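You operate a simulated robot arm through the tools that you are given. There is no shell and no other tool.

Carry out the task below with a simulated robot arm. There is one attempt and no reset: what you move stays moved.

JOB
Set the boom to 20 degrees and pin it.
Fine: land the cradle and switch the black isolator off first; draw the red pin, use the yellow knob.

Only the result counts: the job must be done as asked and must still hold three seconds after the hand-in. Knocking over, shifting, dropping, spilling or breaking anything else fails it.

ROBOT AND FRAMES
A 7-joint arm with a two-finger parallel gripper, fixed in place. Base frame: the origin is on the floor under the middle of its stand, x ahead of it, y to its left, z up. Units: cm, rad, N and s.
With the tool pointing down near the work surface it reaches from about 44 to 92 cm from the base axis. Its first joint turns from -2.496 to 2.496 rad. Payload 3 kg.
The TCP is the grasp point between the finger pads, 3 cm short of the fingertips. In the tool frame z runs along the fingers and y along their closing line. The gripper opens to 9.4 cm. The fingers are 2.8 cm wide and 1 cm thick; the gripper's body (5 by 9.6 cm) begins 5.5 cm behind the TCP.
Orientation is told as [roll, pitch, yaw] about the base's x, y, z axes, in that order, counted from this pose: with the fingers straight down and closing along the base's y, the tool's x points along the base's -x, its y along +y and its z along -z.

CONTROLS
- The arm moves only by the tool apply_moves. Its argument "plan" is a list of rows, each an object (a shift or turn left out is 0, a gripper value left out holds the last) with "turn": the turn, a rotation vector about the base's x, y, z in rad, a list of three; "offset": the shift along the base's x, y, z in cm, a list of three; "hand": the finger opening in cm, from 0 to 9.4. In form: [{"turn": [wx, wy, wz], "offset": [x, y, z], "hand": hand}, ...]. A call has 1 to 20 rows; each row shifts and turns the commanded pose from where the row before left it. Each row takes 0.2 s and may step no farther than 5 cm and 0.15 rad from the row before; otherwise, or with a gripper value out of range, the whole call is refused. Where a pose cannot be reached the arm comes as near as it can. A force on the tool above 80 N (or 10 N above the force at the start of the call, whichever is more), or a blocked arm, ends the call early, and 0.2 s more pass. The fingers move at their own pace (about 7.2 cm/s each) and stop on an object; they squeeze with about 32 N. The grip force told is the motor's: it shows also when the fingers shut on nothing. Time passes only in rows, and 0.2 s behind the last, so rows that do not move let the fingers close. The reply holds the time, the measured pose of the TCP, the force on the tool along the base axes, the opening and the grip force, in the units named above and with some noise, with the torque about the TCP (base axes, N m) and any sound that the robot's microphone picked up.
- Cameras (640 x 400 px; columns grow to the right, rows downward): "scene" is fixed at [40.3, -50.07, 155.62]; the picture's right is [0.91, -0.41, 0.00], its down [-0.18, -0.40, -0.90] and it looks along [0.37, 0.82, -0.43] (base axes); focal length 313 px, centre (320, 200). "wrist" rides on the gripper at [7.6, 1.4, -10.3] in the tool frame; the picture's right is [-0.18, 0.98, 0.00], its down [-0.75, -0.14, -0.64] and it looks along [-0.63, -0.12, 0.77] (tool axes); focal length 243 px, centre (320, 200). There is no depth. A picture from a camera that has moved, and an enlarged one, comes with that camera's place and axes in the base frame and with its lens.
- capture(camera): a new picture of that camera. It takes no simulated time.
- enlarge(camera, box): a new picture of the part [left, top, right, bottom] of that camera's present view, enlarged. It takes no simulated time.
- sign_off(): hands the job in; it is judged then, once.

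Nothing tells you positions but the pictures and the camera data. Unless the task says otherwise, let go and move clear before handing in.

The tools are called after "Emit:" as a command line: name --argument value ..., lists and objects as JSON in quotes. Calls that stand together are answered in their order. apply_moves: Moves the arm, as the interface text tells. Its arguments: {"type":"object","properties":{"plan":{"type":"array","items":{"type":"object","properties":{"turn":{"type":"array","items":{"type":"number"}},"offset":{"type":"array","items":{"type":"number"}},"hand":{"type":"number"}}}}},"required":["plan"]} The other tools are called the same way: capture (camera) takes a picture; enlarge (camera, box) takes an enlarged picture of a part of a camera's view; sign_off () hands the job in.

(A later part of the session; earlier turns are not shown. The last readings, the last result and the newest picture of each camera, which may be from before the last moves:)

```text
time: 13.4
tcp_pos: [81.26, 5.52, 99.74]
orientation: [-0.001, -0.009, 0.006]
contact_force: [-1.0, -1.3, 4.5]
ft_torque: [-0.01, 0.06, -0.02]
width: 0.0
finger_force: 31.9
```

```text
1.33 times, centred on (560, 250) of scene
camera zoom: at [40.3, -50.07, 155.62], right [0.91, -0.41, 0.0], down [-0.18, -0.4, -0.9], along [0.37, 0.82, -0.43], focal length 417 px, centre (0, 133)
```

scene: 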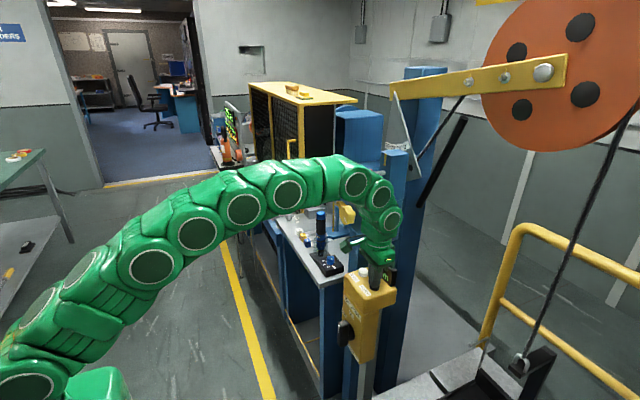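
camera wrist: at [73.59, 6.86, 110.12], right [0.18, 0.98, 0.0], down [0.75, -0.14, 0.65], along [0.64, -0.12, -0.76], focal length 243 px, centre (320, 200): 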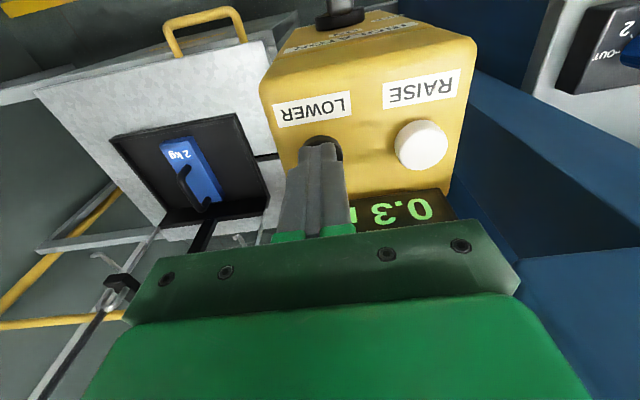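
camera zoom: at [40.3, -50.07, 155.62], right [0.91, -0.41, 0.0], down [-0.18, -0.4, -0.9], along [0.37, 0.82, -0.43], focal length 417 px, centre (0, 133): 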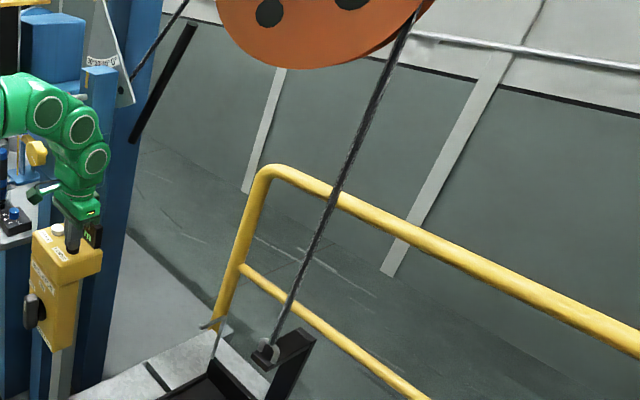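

The line has begun to slacken (roughly 8 cm). I hold a little longer for some margin, then lift off the button.

Emit:
apply_moves --plan '[{"offset": [0, 0, 0]}, {"offset": [0, 0, 0]}, {"offset": [0, 0, 0]}, {"offset": [0, 0, 1.5]}, {"offset": [0, 0, 3]}, {"offset": [0, 0, 3]}]'

Emit:
capture --camera "scene"

Emit:
capture --camera "wrist"

Emit:
enlarge --camera "scene" --box '[480, 100, 640, 400]'

```text
time: 14.8
tcp_pos: [81.12, 5.51, 107.53]
orientation: [-0.002, -0.007, 0.004]
contact_force: [0.4, 0.4, -0.3]
ft_torque: [0.02, 0.0, 0.02]
width: 0.01
finger_force: 31.9
```

```text
taken
```

scene: 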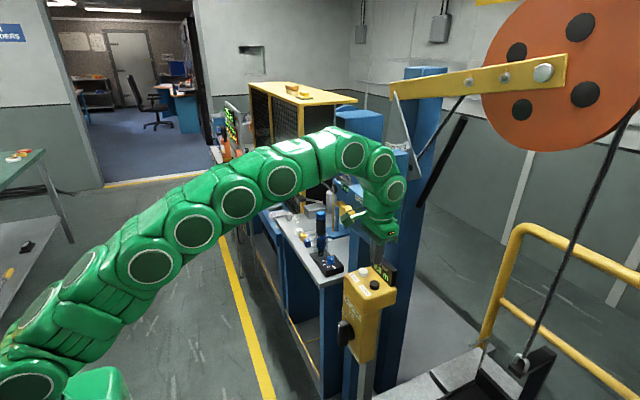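

```text
taken
camera wrist: at [73.55, 6.85, 117.82], right [0.18, 0.98, 0.0], down [0.75, -0.14, 0.65], along [0.64, -0.12, -0.76], focal length 243 px, centre (320, 200)
```

wrist: 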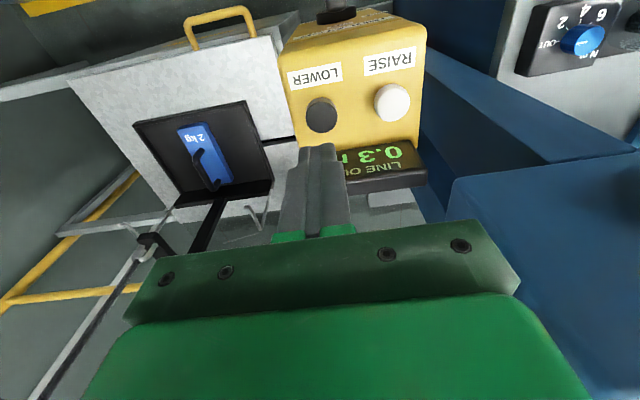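

```text
1.33 times, centred on (560, 250) of scene
camera zoom: at [40.3, -50.07, 155.62], right [0.91, -0.41, 0.0], down [-0.18, -0.4, -0.9], along [0.37, 0.82, -0.43], focal length 417 px, centre (0, 133)
```

zoom: 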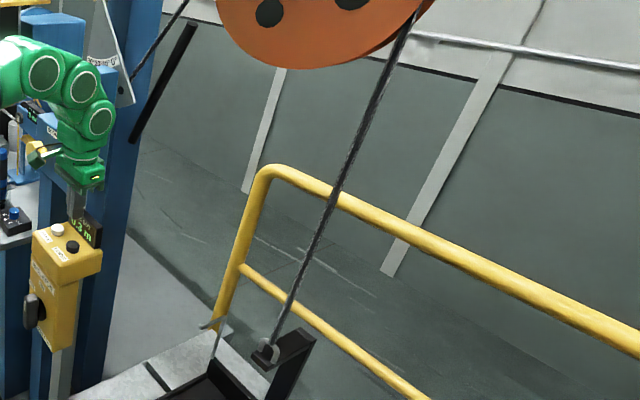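

The winch stopped by itself with the line slack, reading 0.3 m, and the cradle stands on the platform. Next comes the isolator: I look closer at its handle.

Emit:
enlarge --camera "scene" --box '[320, 285, 400, 375]'

Emit:
enlarge --camera "wrist" --box '[260, 0, 420, 100]'

```text
4.44 times, centred on (360, 330) of scene
camera zoom: at [40.3, -50.07, 155.62], right [0.91, -0.41, 0.0], down [-0.18, -0.4, -0.9], along [0.37, 0.82, -0.43], focal length 1390 px, centre (142, -378)
```

zoom: 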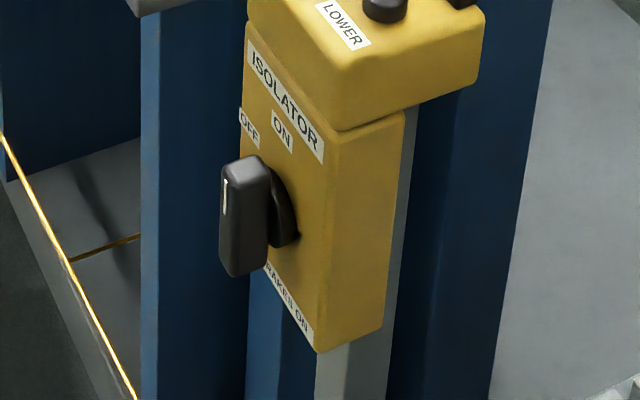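

```text
4.00 times, centred on (340, 50) of wrist
camera zoom: at [73.55, 6.85, 117.82], right [0.18, 0.98, 0.0], down [0.75, -0.14, 0.65], along [0.64, -0.12, -0.76], focal length 970 px, centre (240, 800)
```

zoom: 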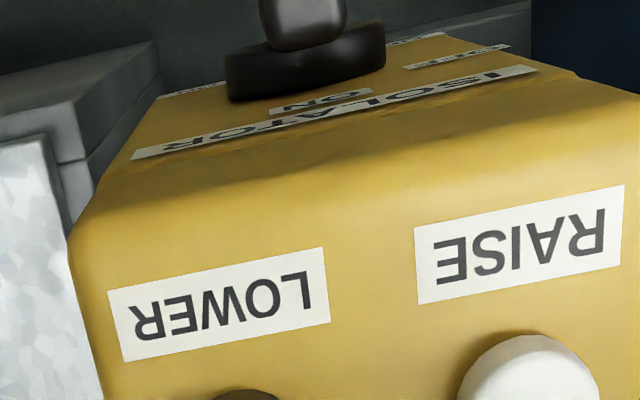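

The isolator handle is an upright black bar with its white mark at ON, and OFF is to its left (+y side). The knob and pin need the hand level, so I back off into free space and test how far the hand can be tilted forward.

Emit:
apply_moves --plan '[{"offset": [-3, 0, 3]}, {"offset": [-4, 0.5, 2]}, {"offset": [-4, 0.5, 0]}, {"offset": [-4, 0.5, 0], "turn": [0, -0.1, 0]}, {"offset": [-2, 0.5, 0], "turn": [0, -0.14, 0]}, {"turn": [0, -0.14, 0]}, {"turn": [0, -0.14, 0]}, {"turn": [0, -0.14, 0]}, {"turn": [0, -0.14, 0]}, {"turn": [0, -0.14, 0]}]'

Emit:
capture --camera "wrist"

Emit:
capture --camera "scene"

```text
time: 17.0
tcp_pos: [64.01, 7.34, 112.18]
orientation: [-0.007, -0.947, 0.006]
contact_force: [0.0, 0.5, 0.4]
ft_torque: [0.0, -0.02, 0.0]
width: 0.02
finger_force: 32.0
```

```text
taken
camera wrist: at [51.4, 8.83, 112.21], right [0.11, 0.98, 0.15], down [-0.08, -0.14, 0.99], along [0.99, -0.12, 0.07], focal length 243 px, centre (320, 200)
```

wrist: 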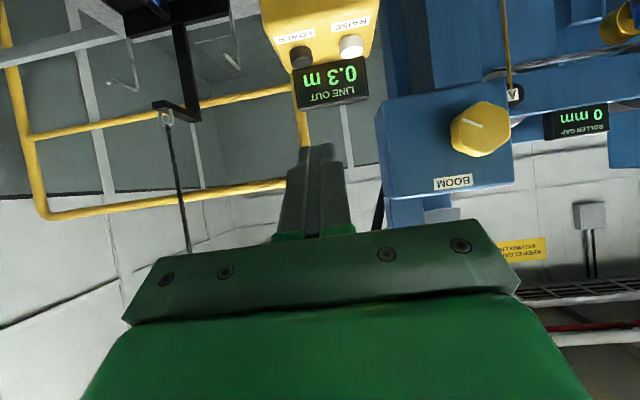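

```text
taken
```

scene: 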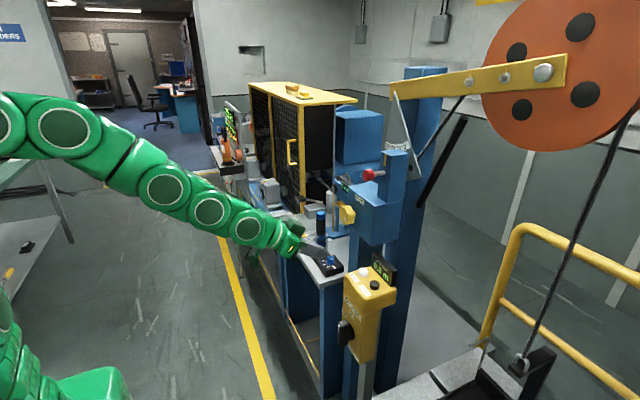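

The hand reached a pitch of about -0.95 rad; the wrist camera now sees the BOOM box and knob straight on. I test the rest up to level.

Emit:
apply_moves --plan '[{"turn": [0, -0.12, 0]}, {"turn": [0, -0.12, 0]}, {"turn": [0, -0.12, 0]}, {"turn": [0, -0.12, 0]}, {"turn": [0, -0.14, 0]}]'

Emit:
capture --camera "wrist"

Emit:
capture --camera "scene"

```text
time: 18.2
tcp_pos: [69.12, 7.0, 118.42]
orientation: [-1.15, -1.566, 1.15]
contact_force: [-0.3, -0.3, 0.3]
ft_torque: [-0.01, 0.02, -0.01]
width: 0.0
finger_force: 32.0
out of reach, approached as far as the arm can: row 3, 4, 5
```

```text
taken
camera wrist: at [58.85, 8.49, 110.85], right [0.0, 0.98, 0.18], down [-0.64, -0.14, 0.76], along [0.77, -0.12, 0.63], focal length 243 px, centre (320, 200)
```

wrist: 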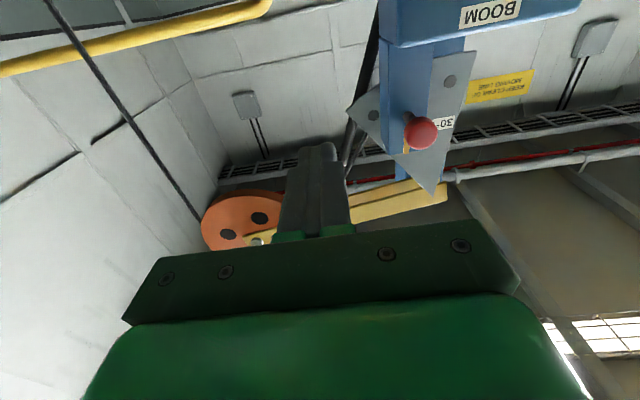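

```text
taken
```

scene: 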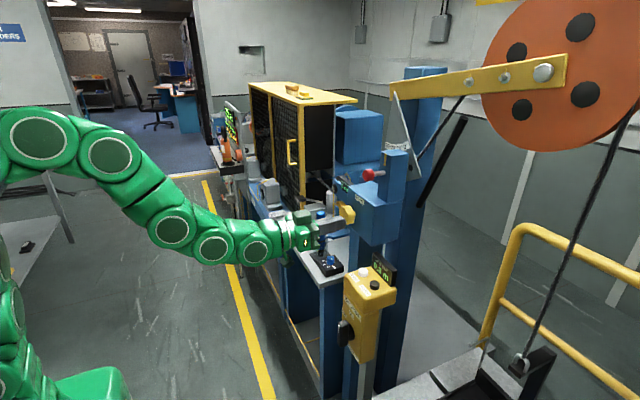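

Level orientation is reachable here with x≥~69. This view from below shows the pin, the plate and the boom well; I enlarge it.

Emit:
enlarge --camera "wrist" --box '[330, 40, 490, 210]'

Emit:
enlarge --camera "scene" --box '[350, 135, 430, 185]'

Emit:
enlarge --camera "scene" --box '[320, 160, 420, 230]'

```text
2.35 times, centred on (410, 125) of wrist
camera zoom: at [58.85, 8.49, 110.85], right [0.0, 0.98, 0.18], down [-0.64, -0.14, 0.76], along [0.77, -0.12, 0.63], focal length 571 px, centre (108, 376)
```

zoom: 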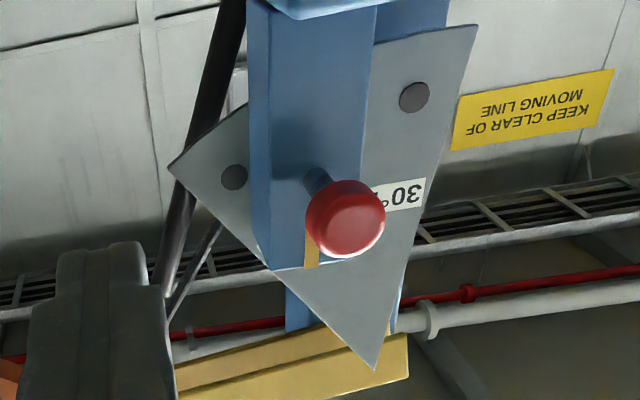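

```text
8.00 times, centred on (390, 160) of scene
camera zoom: at [40.3, -50.07, 155.62], right [0.91, -0.41, 0.0], down [-0.18, -0.4, -0.9], along [0.37, 0.82, -0.43], focal length 2502 px, centre (-240, 520)
```

zoom: 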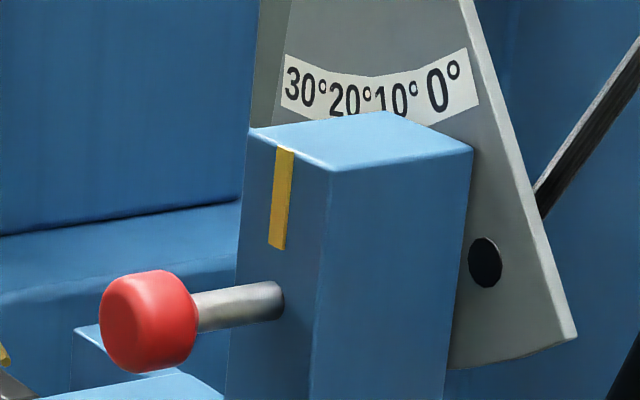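

```text
5.71 times, centred on (370, 195) of scene
camera zoom: at [40.3, -50.07, 155.62], right [0.91, -0.41, 0.0], down [-0.18, -0.4, -0.9], along [0.37, 0.82, -0.43], focal length 1787 px, centre (34, 229)
```

zoom: 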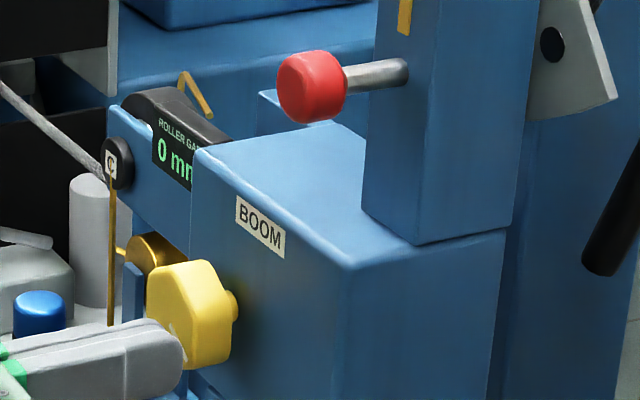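

The pin runs along x through the block into the plate behind, with holes on either side of it (0° at the right, 20°/30° at the left). For the low isolator I turn the hand back down and look at the handle from close by.

Emit:
apply_moves --plan '[{"turn": [0, 0.142, 0]}, {"turn": [0, 0.142, 0]}, {"turn": [0, 0.142, 0]}, {"turn": [0, 0.142, 0]}, {"turn": [0, 0.142, 0], "offset": [0, 0, -1]}, {"turn": [0, 0.142, 0], "offset": [0, -0.5, -2]}, {"turn": [0, 0.142, 0], "offset": [-1, -0.5, -3]}, {"turn": [0, 0.142, 0], "offset": [-1, -1, -3]}, {"turn": [0, 0.142, 0], "offset": [-1, -1, -3]}, {"turn": [0, 0.142, 0], "offset": [-1, -1, -3]}, {"turn": [0, 0.142, 0], "offset": [0, 0, -3]}, {"offset": [0, 0, 0]}]'

Emit:
capture --camera "wrist"

Emit:
enlarge --camera "wrist" --box '[270, 30, 430, 130]'

Emit:
capture --camera "scene"

```text
time: 20.8
tcp_pos: [64.95, 3.11, 100.48]
orientation: [-0.002, -0.005, 0.005]
contact_force: [0.6, 0.9, -0.1]
ft_torque: [-0.01, -0.03, 0.02]
width: 0.0
finger_force: 31.8
```

```text
taken
camera wrist: at [57.31, 4.58, 110.7], right [0.18, 0.98, 0.0], down [0.75, -0.14, 0.65], along [0.64, -0.12, -0.76], focal length 243 px, centre (320, 200)
```

wrist: 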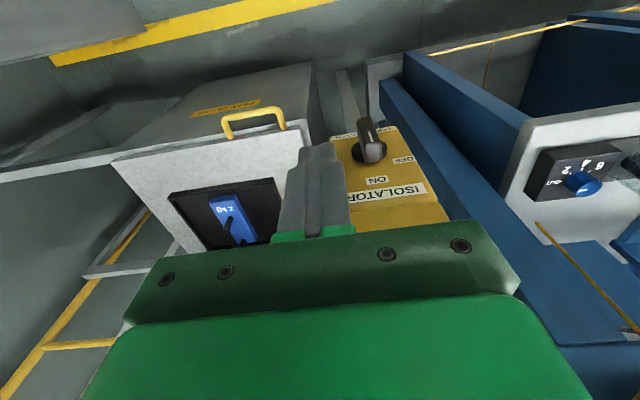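

```text
4.00 times, centred on (350, 80) of wrist
camera zoom: at [57.31, 4.58, 110.7], right [0.18, 0.98, 0.0], down [0.75, -0.14, 0.65], along [0.64, -0.12, -0.76], focal length 970 px, centre (200, 680)
```

zoom: 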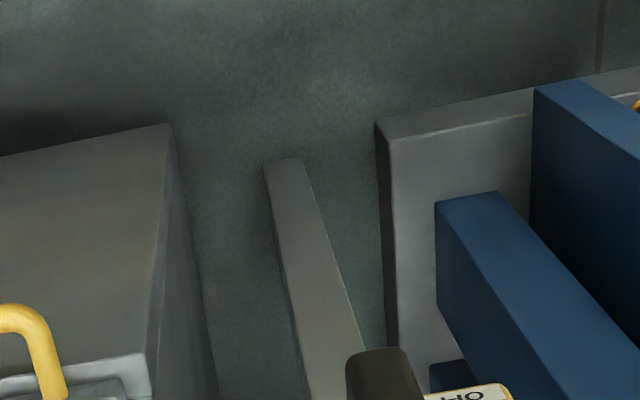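

```text
taken
```

scene: 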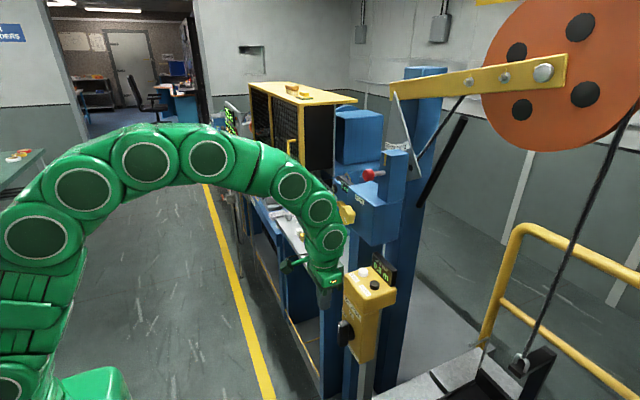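

The hand is back straight at (65, 3, 100). I enlarge the isolator region.

Emit:
enlarge --camera "wrist" --box '[310, 100, 454, 230]'

Emit:
enlarge --camera "scene" --box '[320, 285, 400, 375]'

```text
3.08 times, centred on (382, 165) of wrist
camera zoom: at [57.31, 4.58, 110.7], right [0.18, 0.98, 0.0], down [0.75, -0.14, 0.65], along [0.64, -0.12, -0.76], focal length 746 px, centre (129, 308)
```

zoom: 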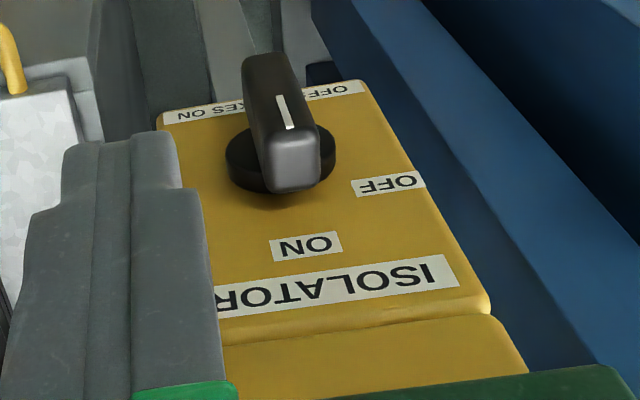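

```text
4.44 times, centred on (360, 330) of scene
camera zoom: at [40.3, -50.07, 155.62], right [0.91, -0.41, 0.0], down [-0.18, -0.4, -0.9], along [0.37, 0.82, -0.43], focal length 1390 px, centre (142, -378)
```

zoom: 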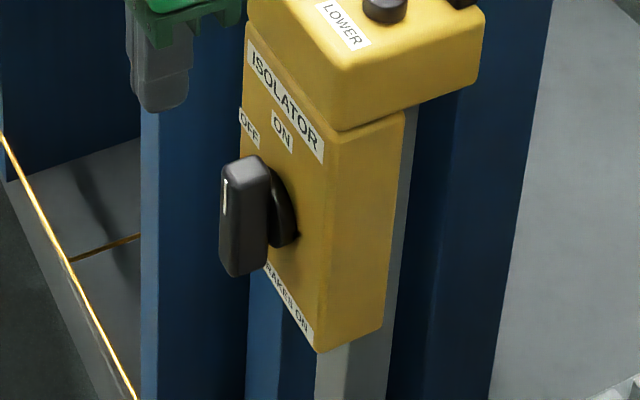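

I take the handle as spanning z≈74–83.5, y≈8.4, x≈73–76 with its axis at z≈78.8; OFF lies to its +y side. I'll push its upper end toward +y with the closed fingertips, hand slightly tilted to stay clear of the box head; first I come alongside.

Emit:
apply_moves --plan '[{"turn": [0, -0.15, 0], "offset": [1, 0.4, -2]}, {"turn": [0, -0.15, 0], "offset": [2, 0.4, -3]}, {"offset": [2, 0.3, -3.5]}, {"offset": [2, 0.3, -3.5]}, {"offset": [1.1, 0, -3.6]}, {"offset": [0, 0, 0]}]'

Emit:
enlarge --camera "wrist" --box '[240, 60, 440, 185]'

Emit:
enlarge --camera "scene" --box '[300, 270, 420, 370]'

```text
time: 22.2
tcp_pos: [73.02, 4.67, 84.66]
orientation: [-0.006, -0.305, 0.005]
contact_force: [-1.0, 0.4, 0.0]
ft_torque: [-0.03, -0.01, 0.02]
width: 0.0
finger_force: 32.3
```

```text
3.20 times, centred on (340, 122) of wrist
camera zoom: at [62.77, 6.15, 92.3], right [0.17, 0.98, 0.05], down [0.53, -0.14, 0.84], along [0.83, -0.12, -0.54], focal length 776 px, centre (256, 448)
```

zoom: 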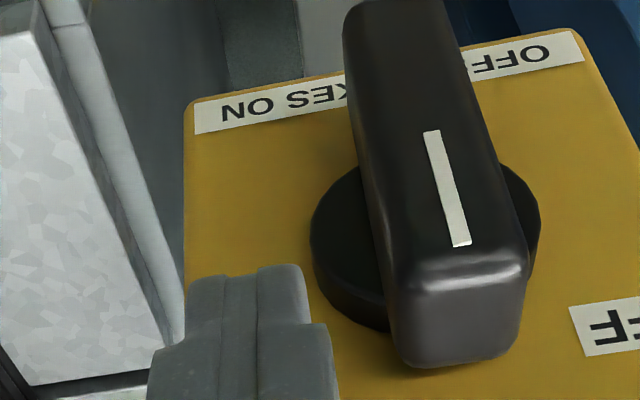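

```text
4.00 times, centred on (360, 320) of scene
camera zoom: at [40.3, -50.07, 155.62], right [0.91, -0.41, 0.0], down [-0.18, -0.4, -0.9], along [0.37, 0.82, -0.43], focal length 1251 px, centre (160, -280)
```

zoom: 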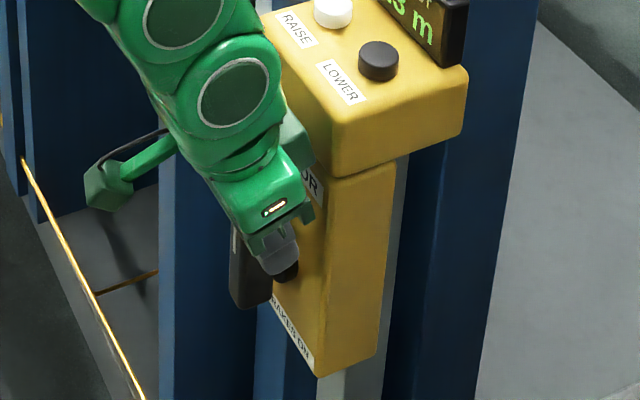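

The closed fingertips are beside the handle's upper half on its -y side. I push toward +y in small steps.

Emit:
apply_moves --plan '[{"offset": [0, 0.8, 0.1]}, {"offset": [0, 0.6, 0.1]}, {"offset": [0, 0.4, 0.1]}, {"offset": [0, 0.4, 0.1]}, {"offset": [0, 0.4, 0]}]'

Emit:
enlarge --camera "wrist" --box '[240, 60, 440, 185]'

```text
time: 23.4
tcp_pos: [73.12, 7.02, 85.24]
orientation: [-0.003, -0.304, 0.003]
contact_force: [-0.6, -2.1, 3.2]
ft_torque: [-0.08, 0.0, 0.0]
width: 0.02
finger_force: 32.1
```

```text
3.20 times, centred on (340, 122) of wrist
camera zoom: at [62.82, 8.49, 92.78], right [0.17, 0.98, 0.05], down [0.53, -0.14, 0.84], along [0.83, -0.12, -0.54], focal length 776 px, centre (256, 448)
```

zoom: 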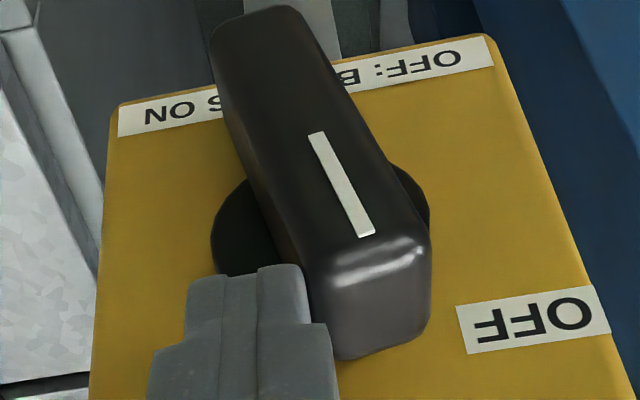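

The handle is turning easily toward OFF. I continue along the arc.

Emit:
apply_moves --plan '[{"offset": [0, 0.45, 0]}, {"offset": [0, 0.45, -0.05]}, {"offset": [0, 0.45, -0.1]}, {"offset": [0, 0.4, -0.2]}, {"offset": [0, 0.4, -0.2]}]'

Emit:
enlarge --camera "wrist" --box '[240, 60, 440, 185]'

```text
time: 24.6
tcp_pos: [73.15, 9.2, 84.56]
orientation: [-0.003, -0.306, 0.002]
contact_force: [-0.2, 0.9, 0.2]
ft_torque: [0.0, -0.01, 0.0]
width: 0.0
finger_force: 31.6
```

```text
3.20 times, centred on (340, 122) of wrist
camera zoom: at [62.83, 10.7, 92.16], right [0.17, 0.98, 0.05], down [0.53, -0.14, 0.84], along [0.83, -0.12, -0.54], focal length 776 px, centre (256, 448)
```

zoom: 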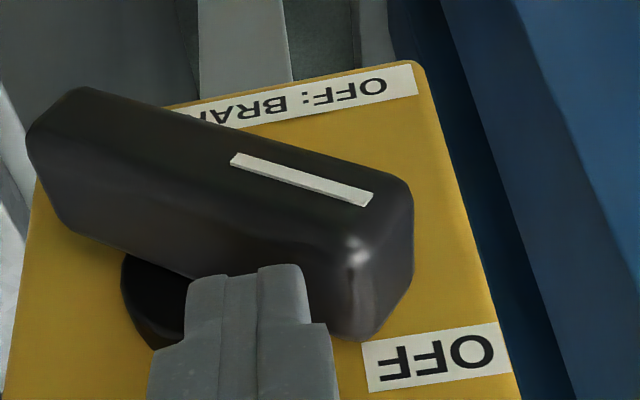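

The handle has swung to roughly 60° and points at the OFF label. I press on a little to feel whether it has reached its stop.

Emit:
apply_moves --plan '[{"offset": [0, 0.3, -0.2]}, {"offset": [0, 0.2, -0.2]}]'

Emit:
enlarge --camera "wrist" --box '[240, 60, 440, 185]'

Emit:
enlarge --camera "scene" --box '[300, 220, 420, 370]'

```text
time: 25.2
tcp_pos: [73.22, 9.75, 84.34]
orientation: [-0.002, -0.306, 0.002]
contact_force: [0.9, 0.4, 1.3]
ft_torque: [0.04, -0.03, -0.02]
width: 0.0
finger_force: 31.9
```

```text
3.20 times, centred on (340, 122) of wrist
camera zoom: at [62.81, 11.2, 91.78], right [0.17, 0.98, 0.05], down [0.53, -0.14, 0.84], along [0.83, -0.12, -0.54], focal length 776 px, centre (256, 448)
```

zoom: 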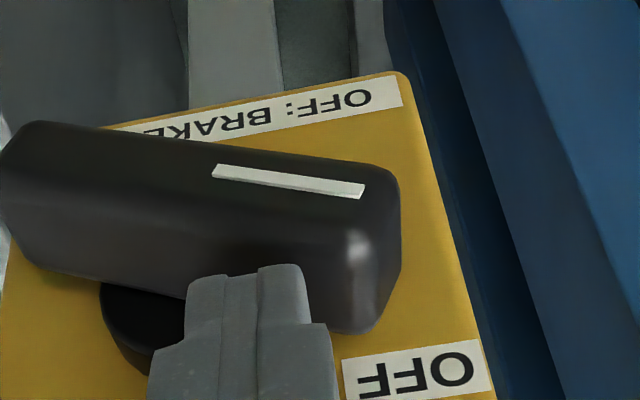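

```text
2.67 times, centred on (360, 295) of scene
camera zoom: at [40.3, -50.07, 155.62], right [0.91, -0.41, 0.0], down [-0.18, -0.4, -0.9], along [0.37, 0.82, -0.43], focal length 834 px, centre (213, -53)
```

zoom: 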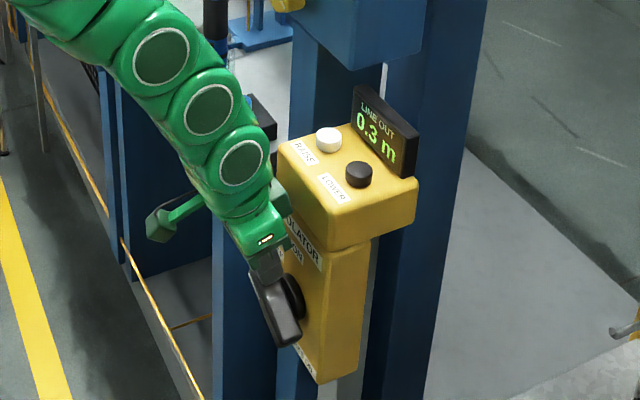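

It keeps turning, now about 70–75°, so the stop is further on, probably at 90°. I continue the arc, now mostly downward.

Emit:
apply_moves --plan '[{"offset": [0, 0.25, -0.3]}, {"offset": [0, 0.2, -0.3]}, {"offset": [0, 0.15, -0.3]}]'

Emit:
enlarge --camera "wrist" --box '[240, 60, 440, 185]'

```text
time: 26.0
tcp_pos: [73.12, 10.58, 83.26]
orientation: [-0.004, -0.306, 0.003]
contact_force: [-0.3, 0.7, 0.3]
ft_torque: [-0.01, -0.03, -0.02]
width: 0.02
finger_force: 32.6
```

```text
3.20 times, centred on (340, 122) of wrist
camera zoom: at [62.81, 11.85, 90.86], right [0.17, 0.98, 0.05], down [0.53, -0.14, 0.84], along [0.83, -0.12, -0.54], focal length 776 px, centre (256, 448)
```

zoom: 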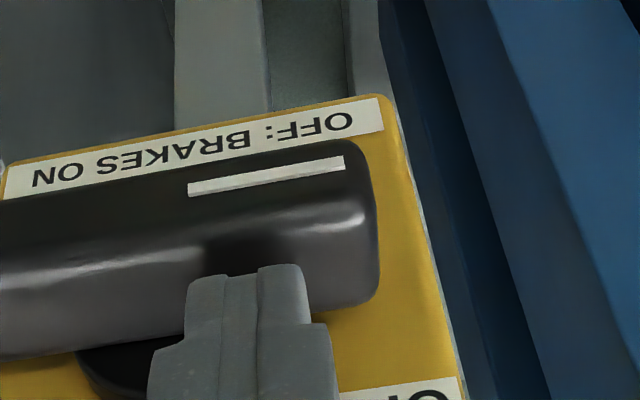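

The handle is now parallel to the lower label, i.e. at about 90° (OFF). I press just slightly more to feel whether there is a stop.

Emit:
apply_moves --plan '[{"offset": [0, 0, -0.2]}, {"offset": [0, 0, -0.15]}]'

Emit:
enlarge --camera "wrist" --box '[240, 60, 440, 185]'

```text
time: 26.6
tcp_pos: [73.26, 10.35, 82.98]
orientation: [-0.002, -0.306, 0.004]
contact_force: [-1.2, 0.9, 2.3]
ft_torque: [0.01, 0.04, 0.01]
width: 0.0
finger_force: 32.4
```

```text
3.20 times, centred on (340, 122) of wrist
camera zoom: at [62.85, 11.83, 90.54], right [0.17, 0.98, 0.05], down [0.53, -0.14, 0.84], along [0.83, -0.12, -0.54], focal length 776 px, centre (256, 448)
```

zoom: 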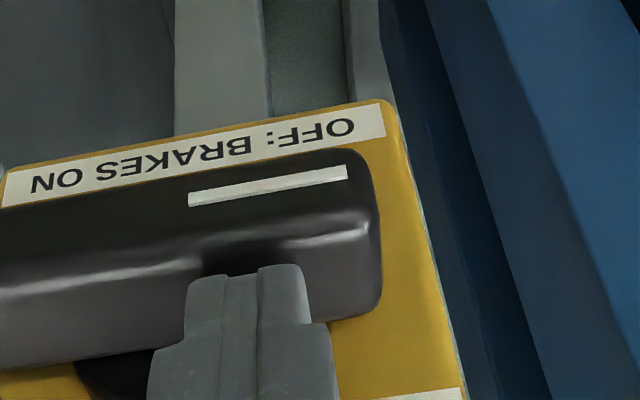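

It still lies level and a slight force builds up (2 N). One more small press to confirm the stop.

Emit:
apply_moves --plan '[{"offset": [0, 0, -0.15]}, {"offset": [0, 0, -0.15]}]'

Emit:
enlarge --camera "wrist" --box '[240, 60, 440, 185]'

```text
time: 27.2
tcp_pos: [73.16, 10.41, 82.87]
orientation: [-0.001, -0.311, 0.003]
contact_force: [-36.6, 5.6, 69.7]
ft_torque: [0.07, 1.14, -0.05]
width: 0.0
finger_force: 31.9
```

```text
3.20 times, centred on (340, 122) of wrist
camera zoom: at [62.82, 11.83, 90.48], right [0.17, 0.98, 0.05], down [0.52, -0.14, 0.84], along [0.83, -0.12, -0.54], focal length 776 px, centre (256, 448)
```

zoom: 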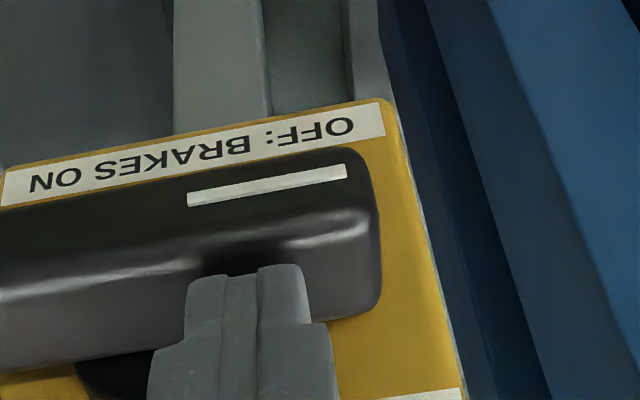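

The handle sits firmly against its stop at 90°, so the isolator is OFF. I relieve the force, lift away and back out.

Emit:
apply_moves --plan '[{"offset": [0, 0, 0.5]}, {"offset": [-1, 0, 1.5]}, {"offset": [-3, 0, 3]}, {"offset": [-3, -0.5, 4]}, {"offset": [-2, 0, 4]}, {"offset": [0, 0, 4]}, {"offset": [0, 0, 4]}]'

Emit:
capture --camera "wrist"

Emit:
enlarge --camera "scene" --box '[300, 220, 420, 370]'

Emit:
capture --camera "scene"

```text
refused: row 4 steps farther than a row can; nothing moved
```

```text
taken
camera wrist: at [62.82, 11.83, 90.48], right [0.17, 0.98, 0.05], down [0.52, -0.14, 0.84], along [0.83, -0.12, -0.54], focal length 243 px, centre (320, 200)
```

wrist: 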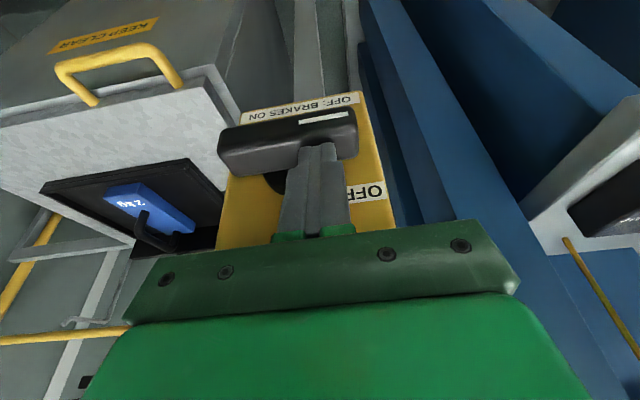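

```text
2.67 times, centred on (360, 295) of scene
camera zoom: at [40.3, -50.07, 155.62], right [0.91, -0.41, 0.0], down [-0.18, -0.4, -0.9], along [0.37, 0.82, -0.43], focal length 834 px, centre (213, -53)
```

zoom: 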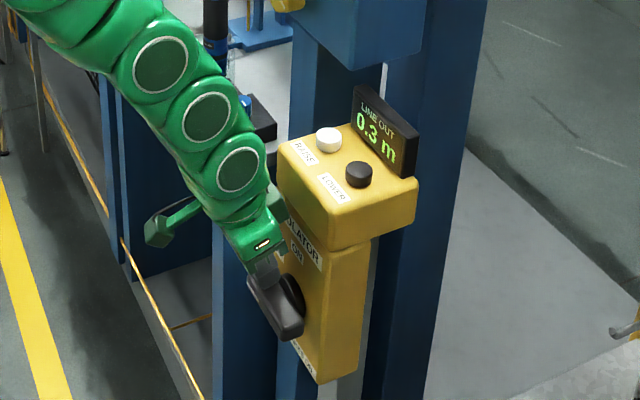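

```text
taken
```

scene: 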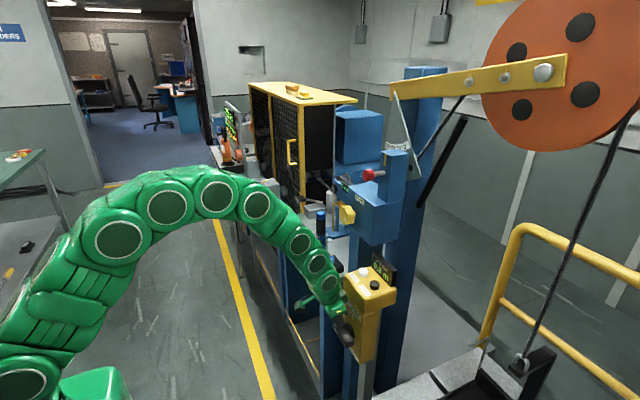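

The move was refused for a row that was slightly too long; nothing moved. The handle is at OFF, and I back off with smaller steps.

Emit:
apply_moves --plan '[{"offset": [0, 0, 0.5]}, {"offset": [-1, 0, 1.5]}, {"offset": [-3, 0, 3]}, {"offset": [-3, -0.5, 3.5]}, {"offset": [-2, 0, 4]}, {"offset": [0, 0, 4]}, {"offset": [0, 0, 4]}]'

Emit:
capture --camera "wrist"

Emit:
enlarge --camera "scene" --box '[300, 220, 420, 370]'

```text
time: 28.8
tcp_pos: [64.25, 9.76, 103.27]
orientation: [-0.002, -0.302, 0.004]
contact_force: [-0.3, -0.6, 0.8]
ft_torque: [-0.01, 0.0, 0.01]
width: 0.0
finger_force: 31.9
```

```text
taken
camera wrist: at [53.9, 11.16, 110.89], right [0.17, 0.98, 0.05], down [0.53, -0.14, 0.84], along [0.83, -0.12, -0.54], focal length 243 px, centre (320, 200)
```

wrist: 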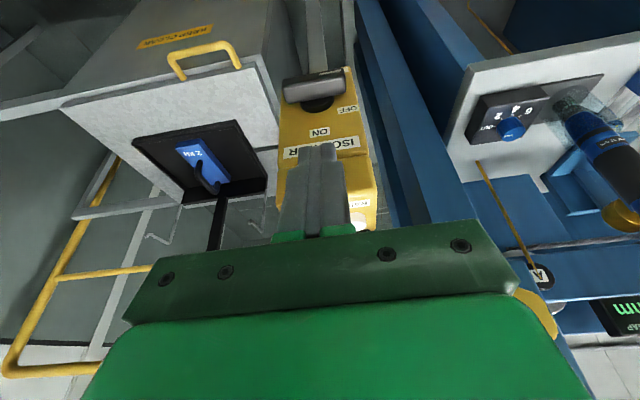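

```text
2.67 times, centred on (360, 295) of scene
camera zoom: at [40.3, -50.07, 155.62], right [0.91, -0.41, 0.0], down [-0.18, -0.4, -0.9], along [0.37, 0.82, -0.43], focal length 834 px, centre (213, -53)
```

zoom: 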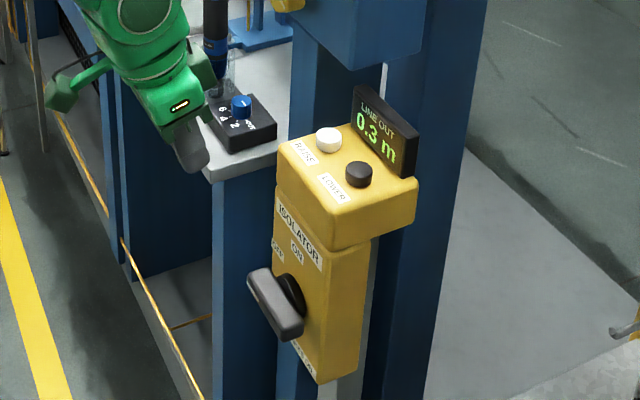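

The isolator is at OFF and stays there. Next is the red pin at about (85.2, 17.3, 125), which points along -x; I bring the hand level in front of it with the fingers open.

Emit:
apply_moves --plan '[{"offset": [1, 1, 4], "turn": [0, -0.1, 0], "hand": 6}, {"offset": [1, 1, 4], "turn": [0, -0.1, 0]}, {"offset": [1, 1, 4], "turn": [0, -0.1, 0]}, {"offset": [1, 1, 4], "turn": [0, -0.1, 0]}, {"offset": [1, 0.6, 0.95], "turn": [0, -0.145, 0]}, {"offset": [1, 0.6, 0.95], "turn": [0, -0.145, 0]}, {"offset": [1, 0.6, 0.95], "turn": [0, -0.145, 0]}, {"offset": [1, 0.6, 0.95], "turn": [0, -0.145, 0]}, {"offset": [1, 0.6, 0.95], "turn": [0, -0.145, 0]}, {"offset": [1, 0.6, 0.95], "turn": [0, -0.145, 0]}, {"offset": [0, 0, 0]}]'

Emit:
capture --camera "wrist"

Emit:
capture --camera "scene"

Emit:
enlarge --camera "scene" --box '[320, 130, 440, 230]'

```text
time: 31.2
tcp_pos: [74.3, 17.49, 124.78]
orientation: [-2.742, -1.565, 2.742]
contact_force: [-0.4, 0.7, -0.5]
ft_torque: [0.0, 0.03, 0.01]
width: 5.99
finger_force: 0.0
```

```text
taken
camera wrist: at [64.05, 18.91, 117.34], right [0.0, 0.98, 0.18], down [-0.65, -0.14, 0.75], along [0.76, -0.12, 0.64], focal length 243 px, centre (320, 200)
```

wrist: 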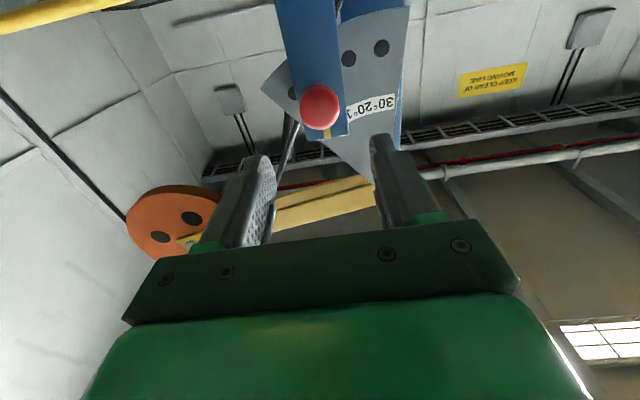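

```text
taken
```

scene: 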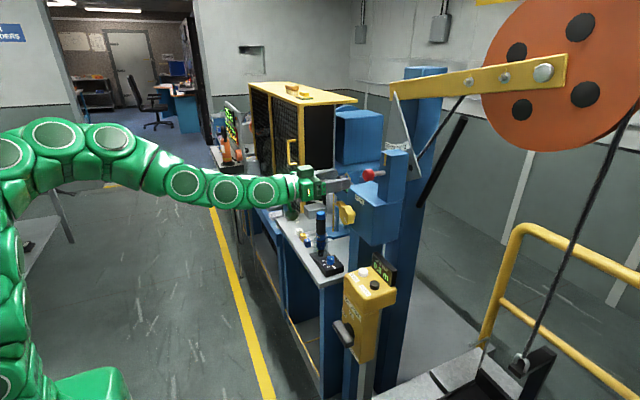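

```text
4.00 times, centred on (380, 180) of scene
camera zoom: at [40.3, -50.07, 155.62], right [0.91, -0.41, 0.0], down [-0.18, -0.4, -0.9], along [0.37, 0.82, -0.43], focal length 1251 px, centre (80, 280)
```

zoom: 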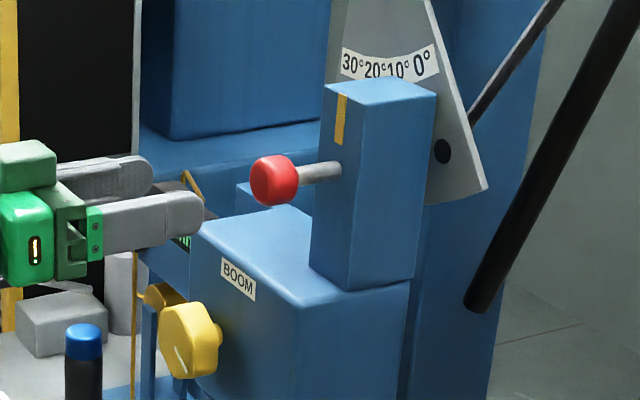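

The hand is level and lined up with the pin knob at y≈17.45, z≈124.4. I move in along +x so that the fingers straddle the red knob.

Emit:
apply_moves --plan '[{"offset": [3, 0, -0.15]}, {"offset": [3, 0, -0.15]}, {"offset": [2.5, 0, -0.1]}, {"offset": [1.5, 0, 0]}, {"offset": [0, 0, 0]}]'

Emit:
capture --camera "wrist"

Emit:
enlarge --camera "scene" --box '[320, 130, 440, 230]'

```text
time: 32.4
tcp_pos: [84.17, 17.5, 124.3]
orientation: [-2.49, -1.566, 2.488]
contact_force: [0.2, 0.5, 0.6]
ft_torque: [-0.02, 0.05, -0.01]
width: 5.98
finger_force: 0.1
```

```text
taken
camera wrist: at [74.04, 18.83, 116.78], right [0.0, 0.98, 0.18], down [-0.65, -0.14, 0.75], along [0.76, -0.12, 0.63], focal length 243 px, centre (320, 200)
```

wrist: 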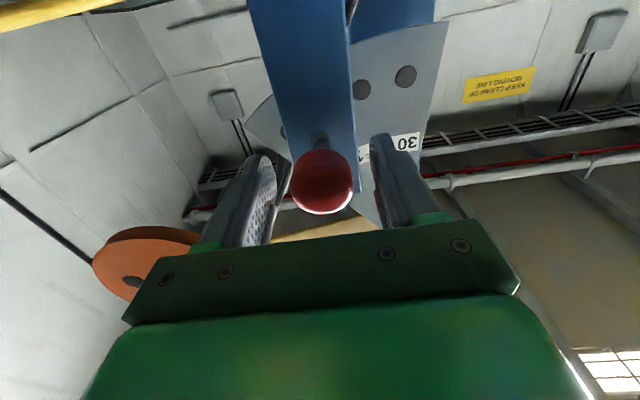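

```text
4.00 times, centred on (380, 180) of scene
camera zoom: at [40.3, -50.07, 155.62], right [0.91, -0.41, 0.0], down [-0.18, -0.4, -0.9], along [0.37, 0.82, -0.43], focal length 1251 px, centre (80, 280)
```

zoom: 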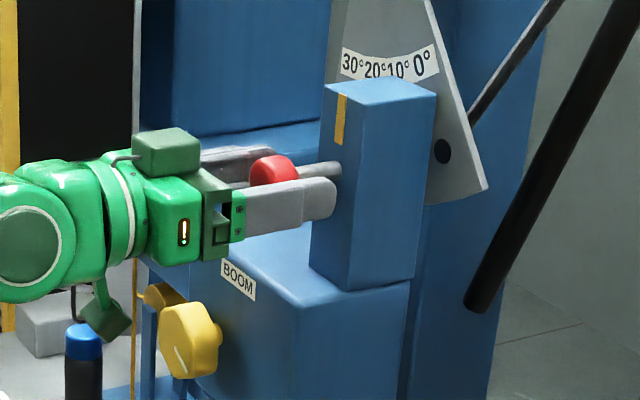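

The red knob is centred between the fingers. I close the grip on it.

Emit:
apply_moves --plan '[{"offset": [0.3, 0, 0], "hand": 3}, {"offset": [0, 0, 0], "hand": 2}, {"offset": [0, 0, 0], "hand": 1}, {"offset": [0, 0, 0]}]'

Emit:
capture --camera "wrist"

Emit:
enlarge --camera "scene" --box '[320, 130, 440, 230]'

```text
time: 33.4
tcp_pos: [84.49, 17.54, 124.3]
orientation: [-2.457, -1.565, 2.454]
contact_force: [-8.6, 9.5, -4.0]
ft_torque: [-0.08, 0.04, 0.08]
width: 3.32
finger_force: 45.1
```

```text
taken
camera wrist: at [74.3, 18.9, 116.78], right [0.0, 0.98, 0.18], down [-0.65, -0.14, 0.75], along [0.76, -0.12, 0.64], focal length 243 px, centre (320, 200)
```

wrist: 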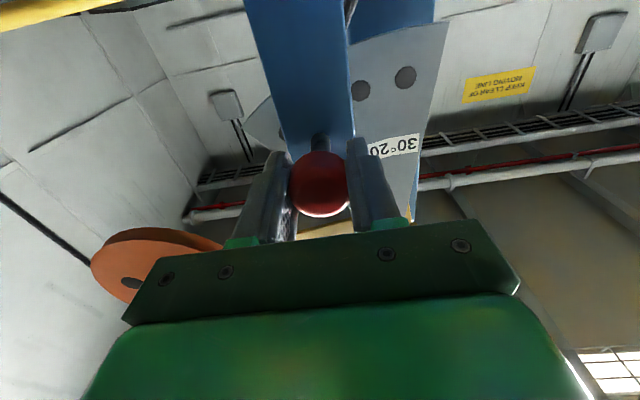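

```text
4.00 times, centred on (380, 180) of scene
camera zoom: at [40.3, -50.07, 155.62], right [0.91, -0.41, 0.0], down [-0.18, -0.4, -0.9], along [0.37, 0.82, -0.43], focal length 1251 px, centre (80, 280)
```

zoom: 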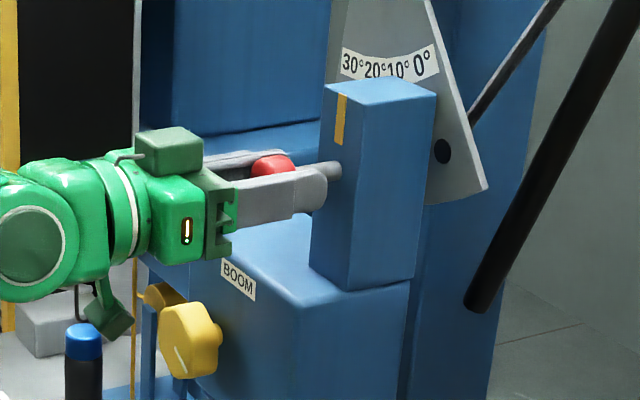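

The knob is held (3.3 cm opening). I draw the pin straight back along -x in small steps and check.

Emit:
apply_moves --plan '[{"offset": [-0.4, 0, 0], "hand": 0}, {"offset": [-0.4, 0, 0]}, {"offset": [-0.4, 0, 0]}, {"offset": [-0.4, 0, 0]}, {"offset": [-0.4, 0, 0]}]'

Emit:
capture --camera "wrist"

Emit:
enlarge --camera "scene" --box '[320, 130, 440, 230]'

```text
time: 34.6
tcp_pos: [82.53, 17.34, 124.38]
orientation: [-2.168, -1.566, 2.165]
contact_force: [-0.1, 20.9, -21.8]
ft_torque: [-0.1, -0.2, 0.2]
width: 3.33
finger_force: 45.4
```

```text
taken
camera wrist: at [72.31, 18.9, 116.8], right [0.0, 0.98, 0.18], down [-0.64, -0.14, 0.75], along [0.76, -0.12, 0.63], focal length 243 px, centre (320, 200)
```

wrist: 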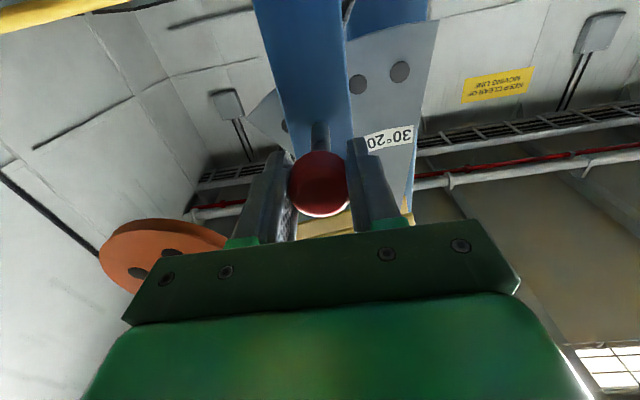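

```text
4.00 times, centred on (380, 180) of scene
camera zoom: at [40.3, -50.07, 155.62], right [0.91, -0.41, 0.0], down [-0.18, -0.4, -0.9], along [0.37, 0.82, -0.43], focal length 1251 px, centre (80, 280)
```

zoom: 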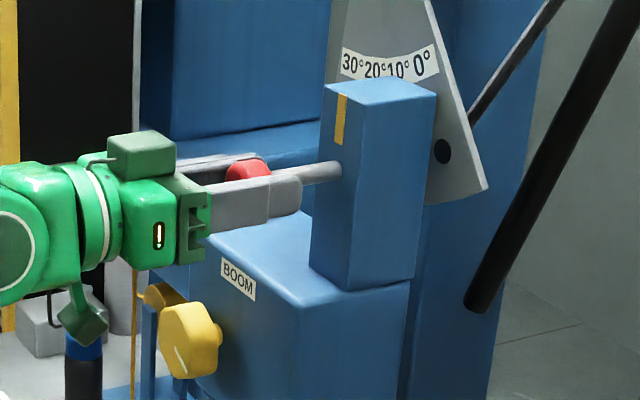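

The pin has come out 2 cm, with some side load. I ease the side load by a small shift and keep drawing.

Emit:
apply_moves --plan '[{"offset": [0, 0.1, -0.1]}, {"offset": [-0.4, 0.05, -0.05]}, {"offset": [-0.4, 0, 0]}, {"offset": [-0.4, 0, 0]}, {"offset": [0, 0, 0]}]'

Emit:
enlarge --camera "scene" --box '[320, 130, 440, 230]'

Emit:
enlarge --camera "wrist" --box '[220, 0, 460, 230]'

```text
time: 35.8
tcp_pos: [81.37, 17.44, 124.38]
orientation: [-2.862, -1.564, 2.858]
contact_force: [0.3, -11.5, -5.2]
ft_torque: [0.04, 0.7, -0.14]
width: 3.29
finger_force: 44.8
```

```text
4.00 times, centred on (380, 180) of scene
camera zoom: at [40.3, -50.07, 155.62], right [0.91, -0.41, 0.0], down [-0.18, -0.4, -0.9], along [0.37, 0.82, -0.43], focal length 1251 px, centre (80, 280)
```

zoom: 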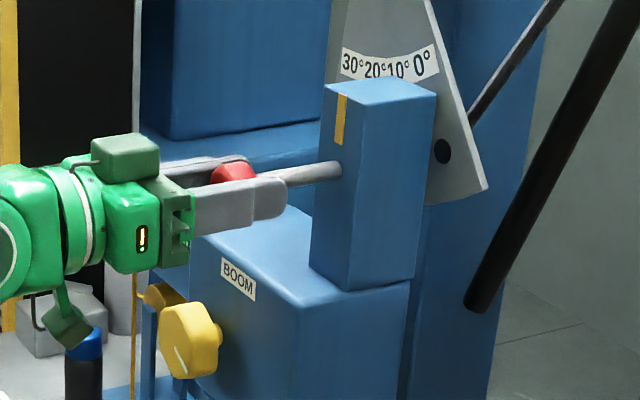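

```text
1.74 times, centred on (340, 115) of wrist
camera zoom: at [71.18, 18.94, 116.79], right [0.0, 0.98, 0.18], down [-0.65, -0.14, 0.75], along [0.76, -0.12, 0.64], focal length 422 px, centre (285, 348)
```

zoom: 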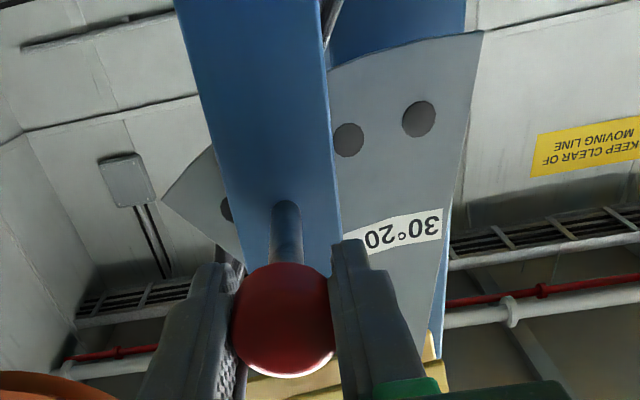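

The pin slides freely with 3.1 cm drawn. I go on gently and watch for an end stop.

Emit:
apply_moves --plan '[{"offset": [-0.3, -0.05, 0]}, {"offset": [-0.3, 0, 0]}, {"offset": [-0.3, 0, 0]}]'

Emit:
enlarge --camera "scene" --box '[320, 130, 440, 230]'

```text
time: 36.6
tcp_pos: [80.41, 17.51, 124.35]
orientation: [-2.764, -1.565, 2.761]
contact_force: [32.4, -12.2, 6.5]
ft_torque: [-0.05, -0.13, -0.1]
width: 3.32
finger_force: 45.3
```

```text
4.00 times, centred on (380, 180) of scene
camera zoom: at [40.3, -50.07, 155.62], right [0.91, -0.41, 0.0], down [-0.18, -0.4, -0.9], along [0.37, 0.82, -0.43], focal length 1251 px, centre (80, 280)
```

zoom: 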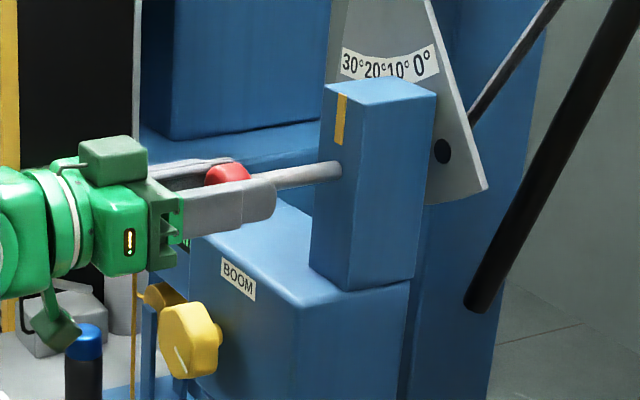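

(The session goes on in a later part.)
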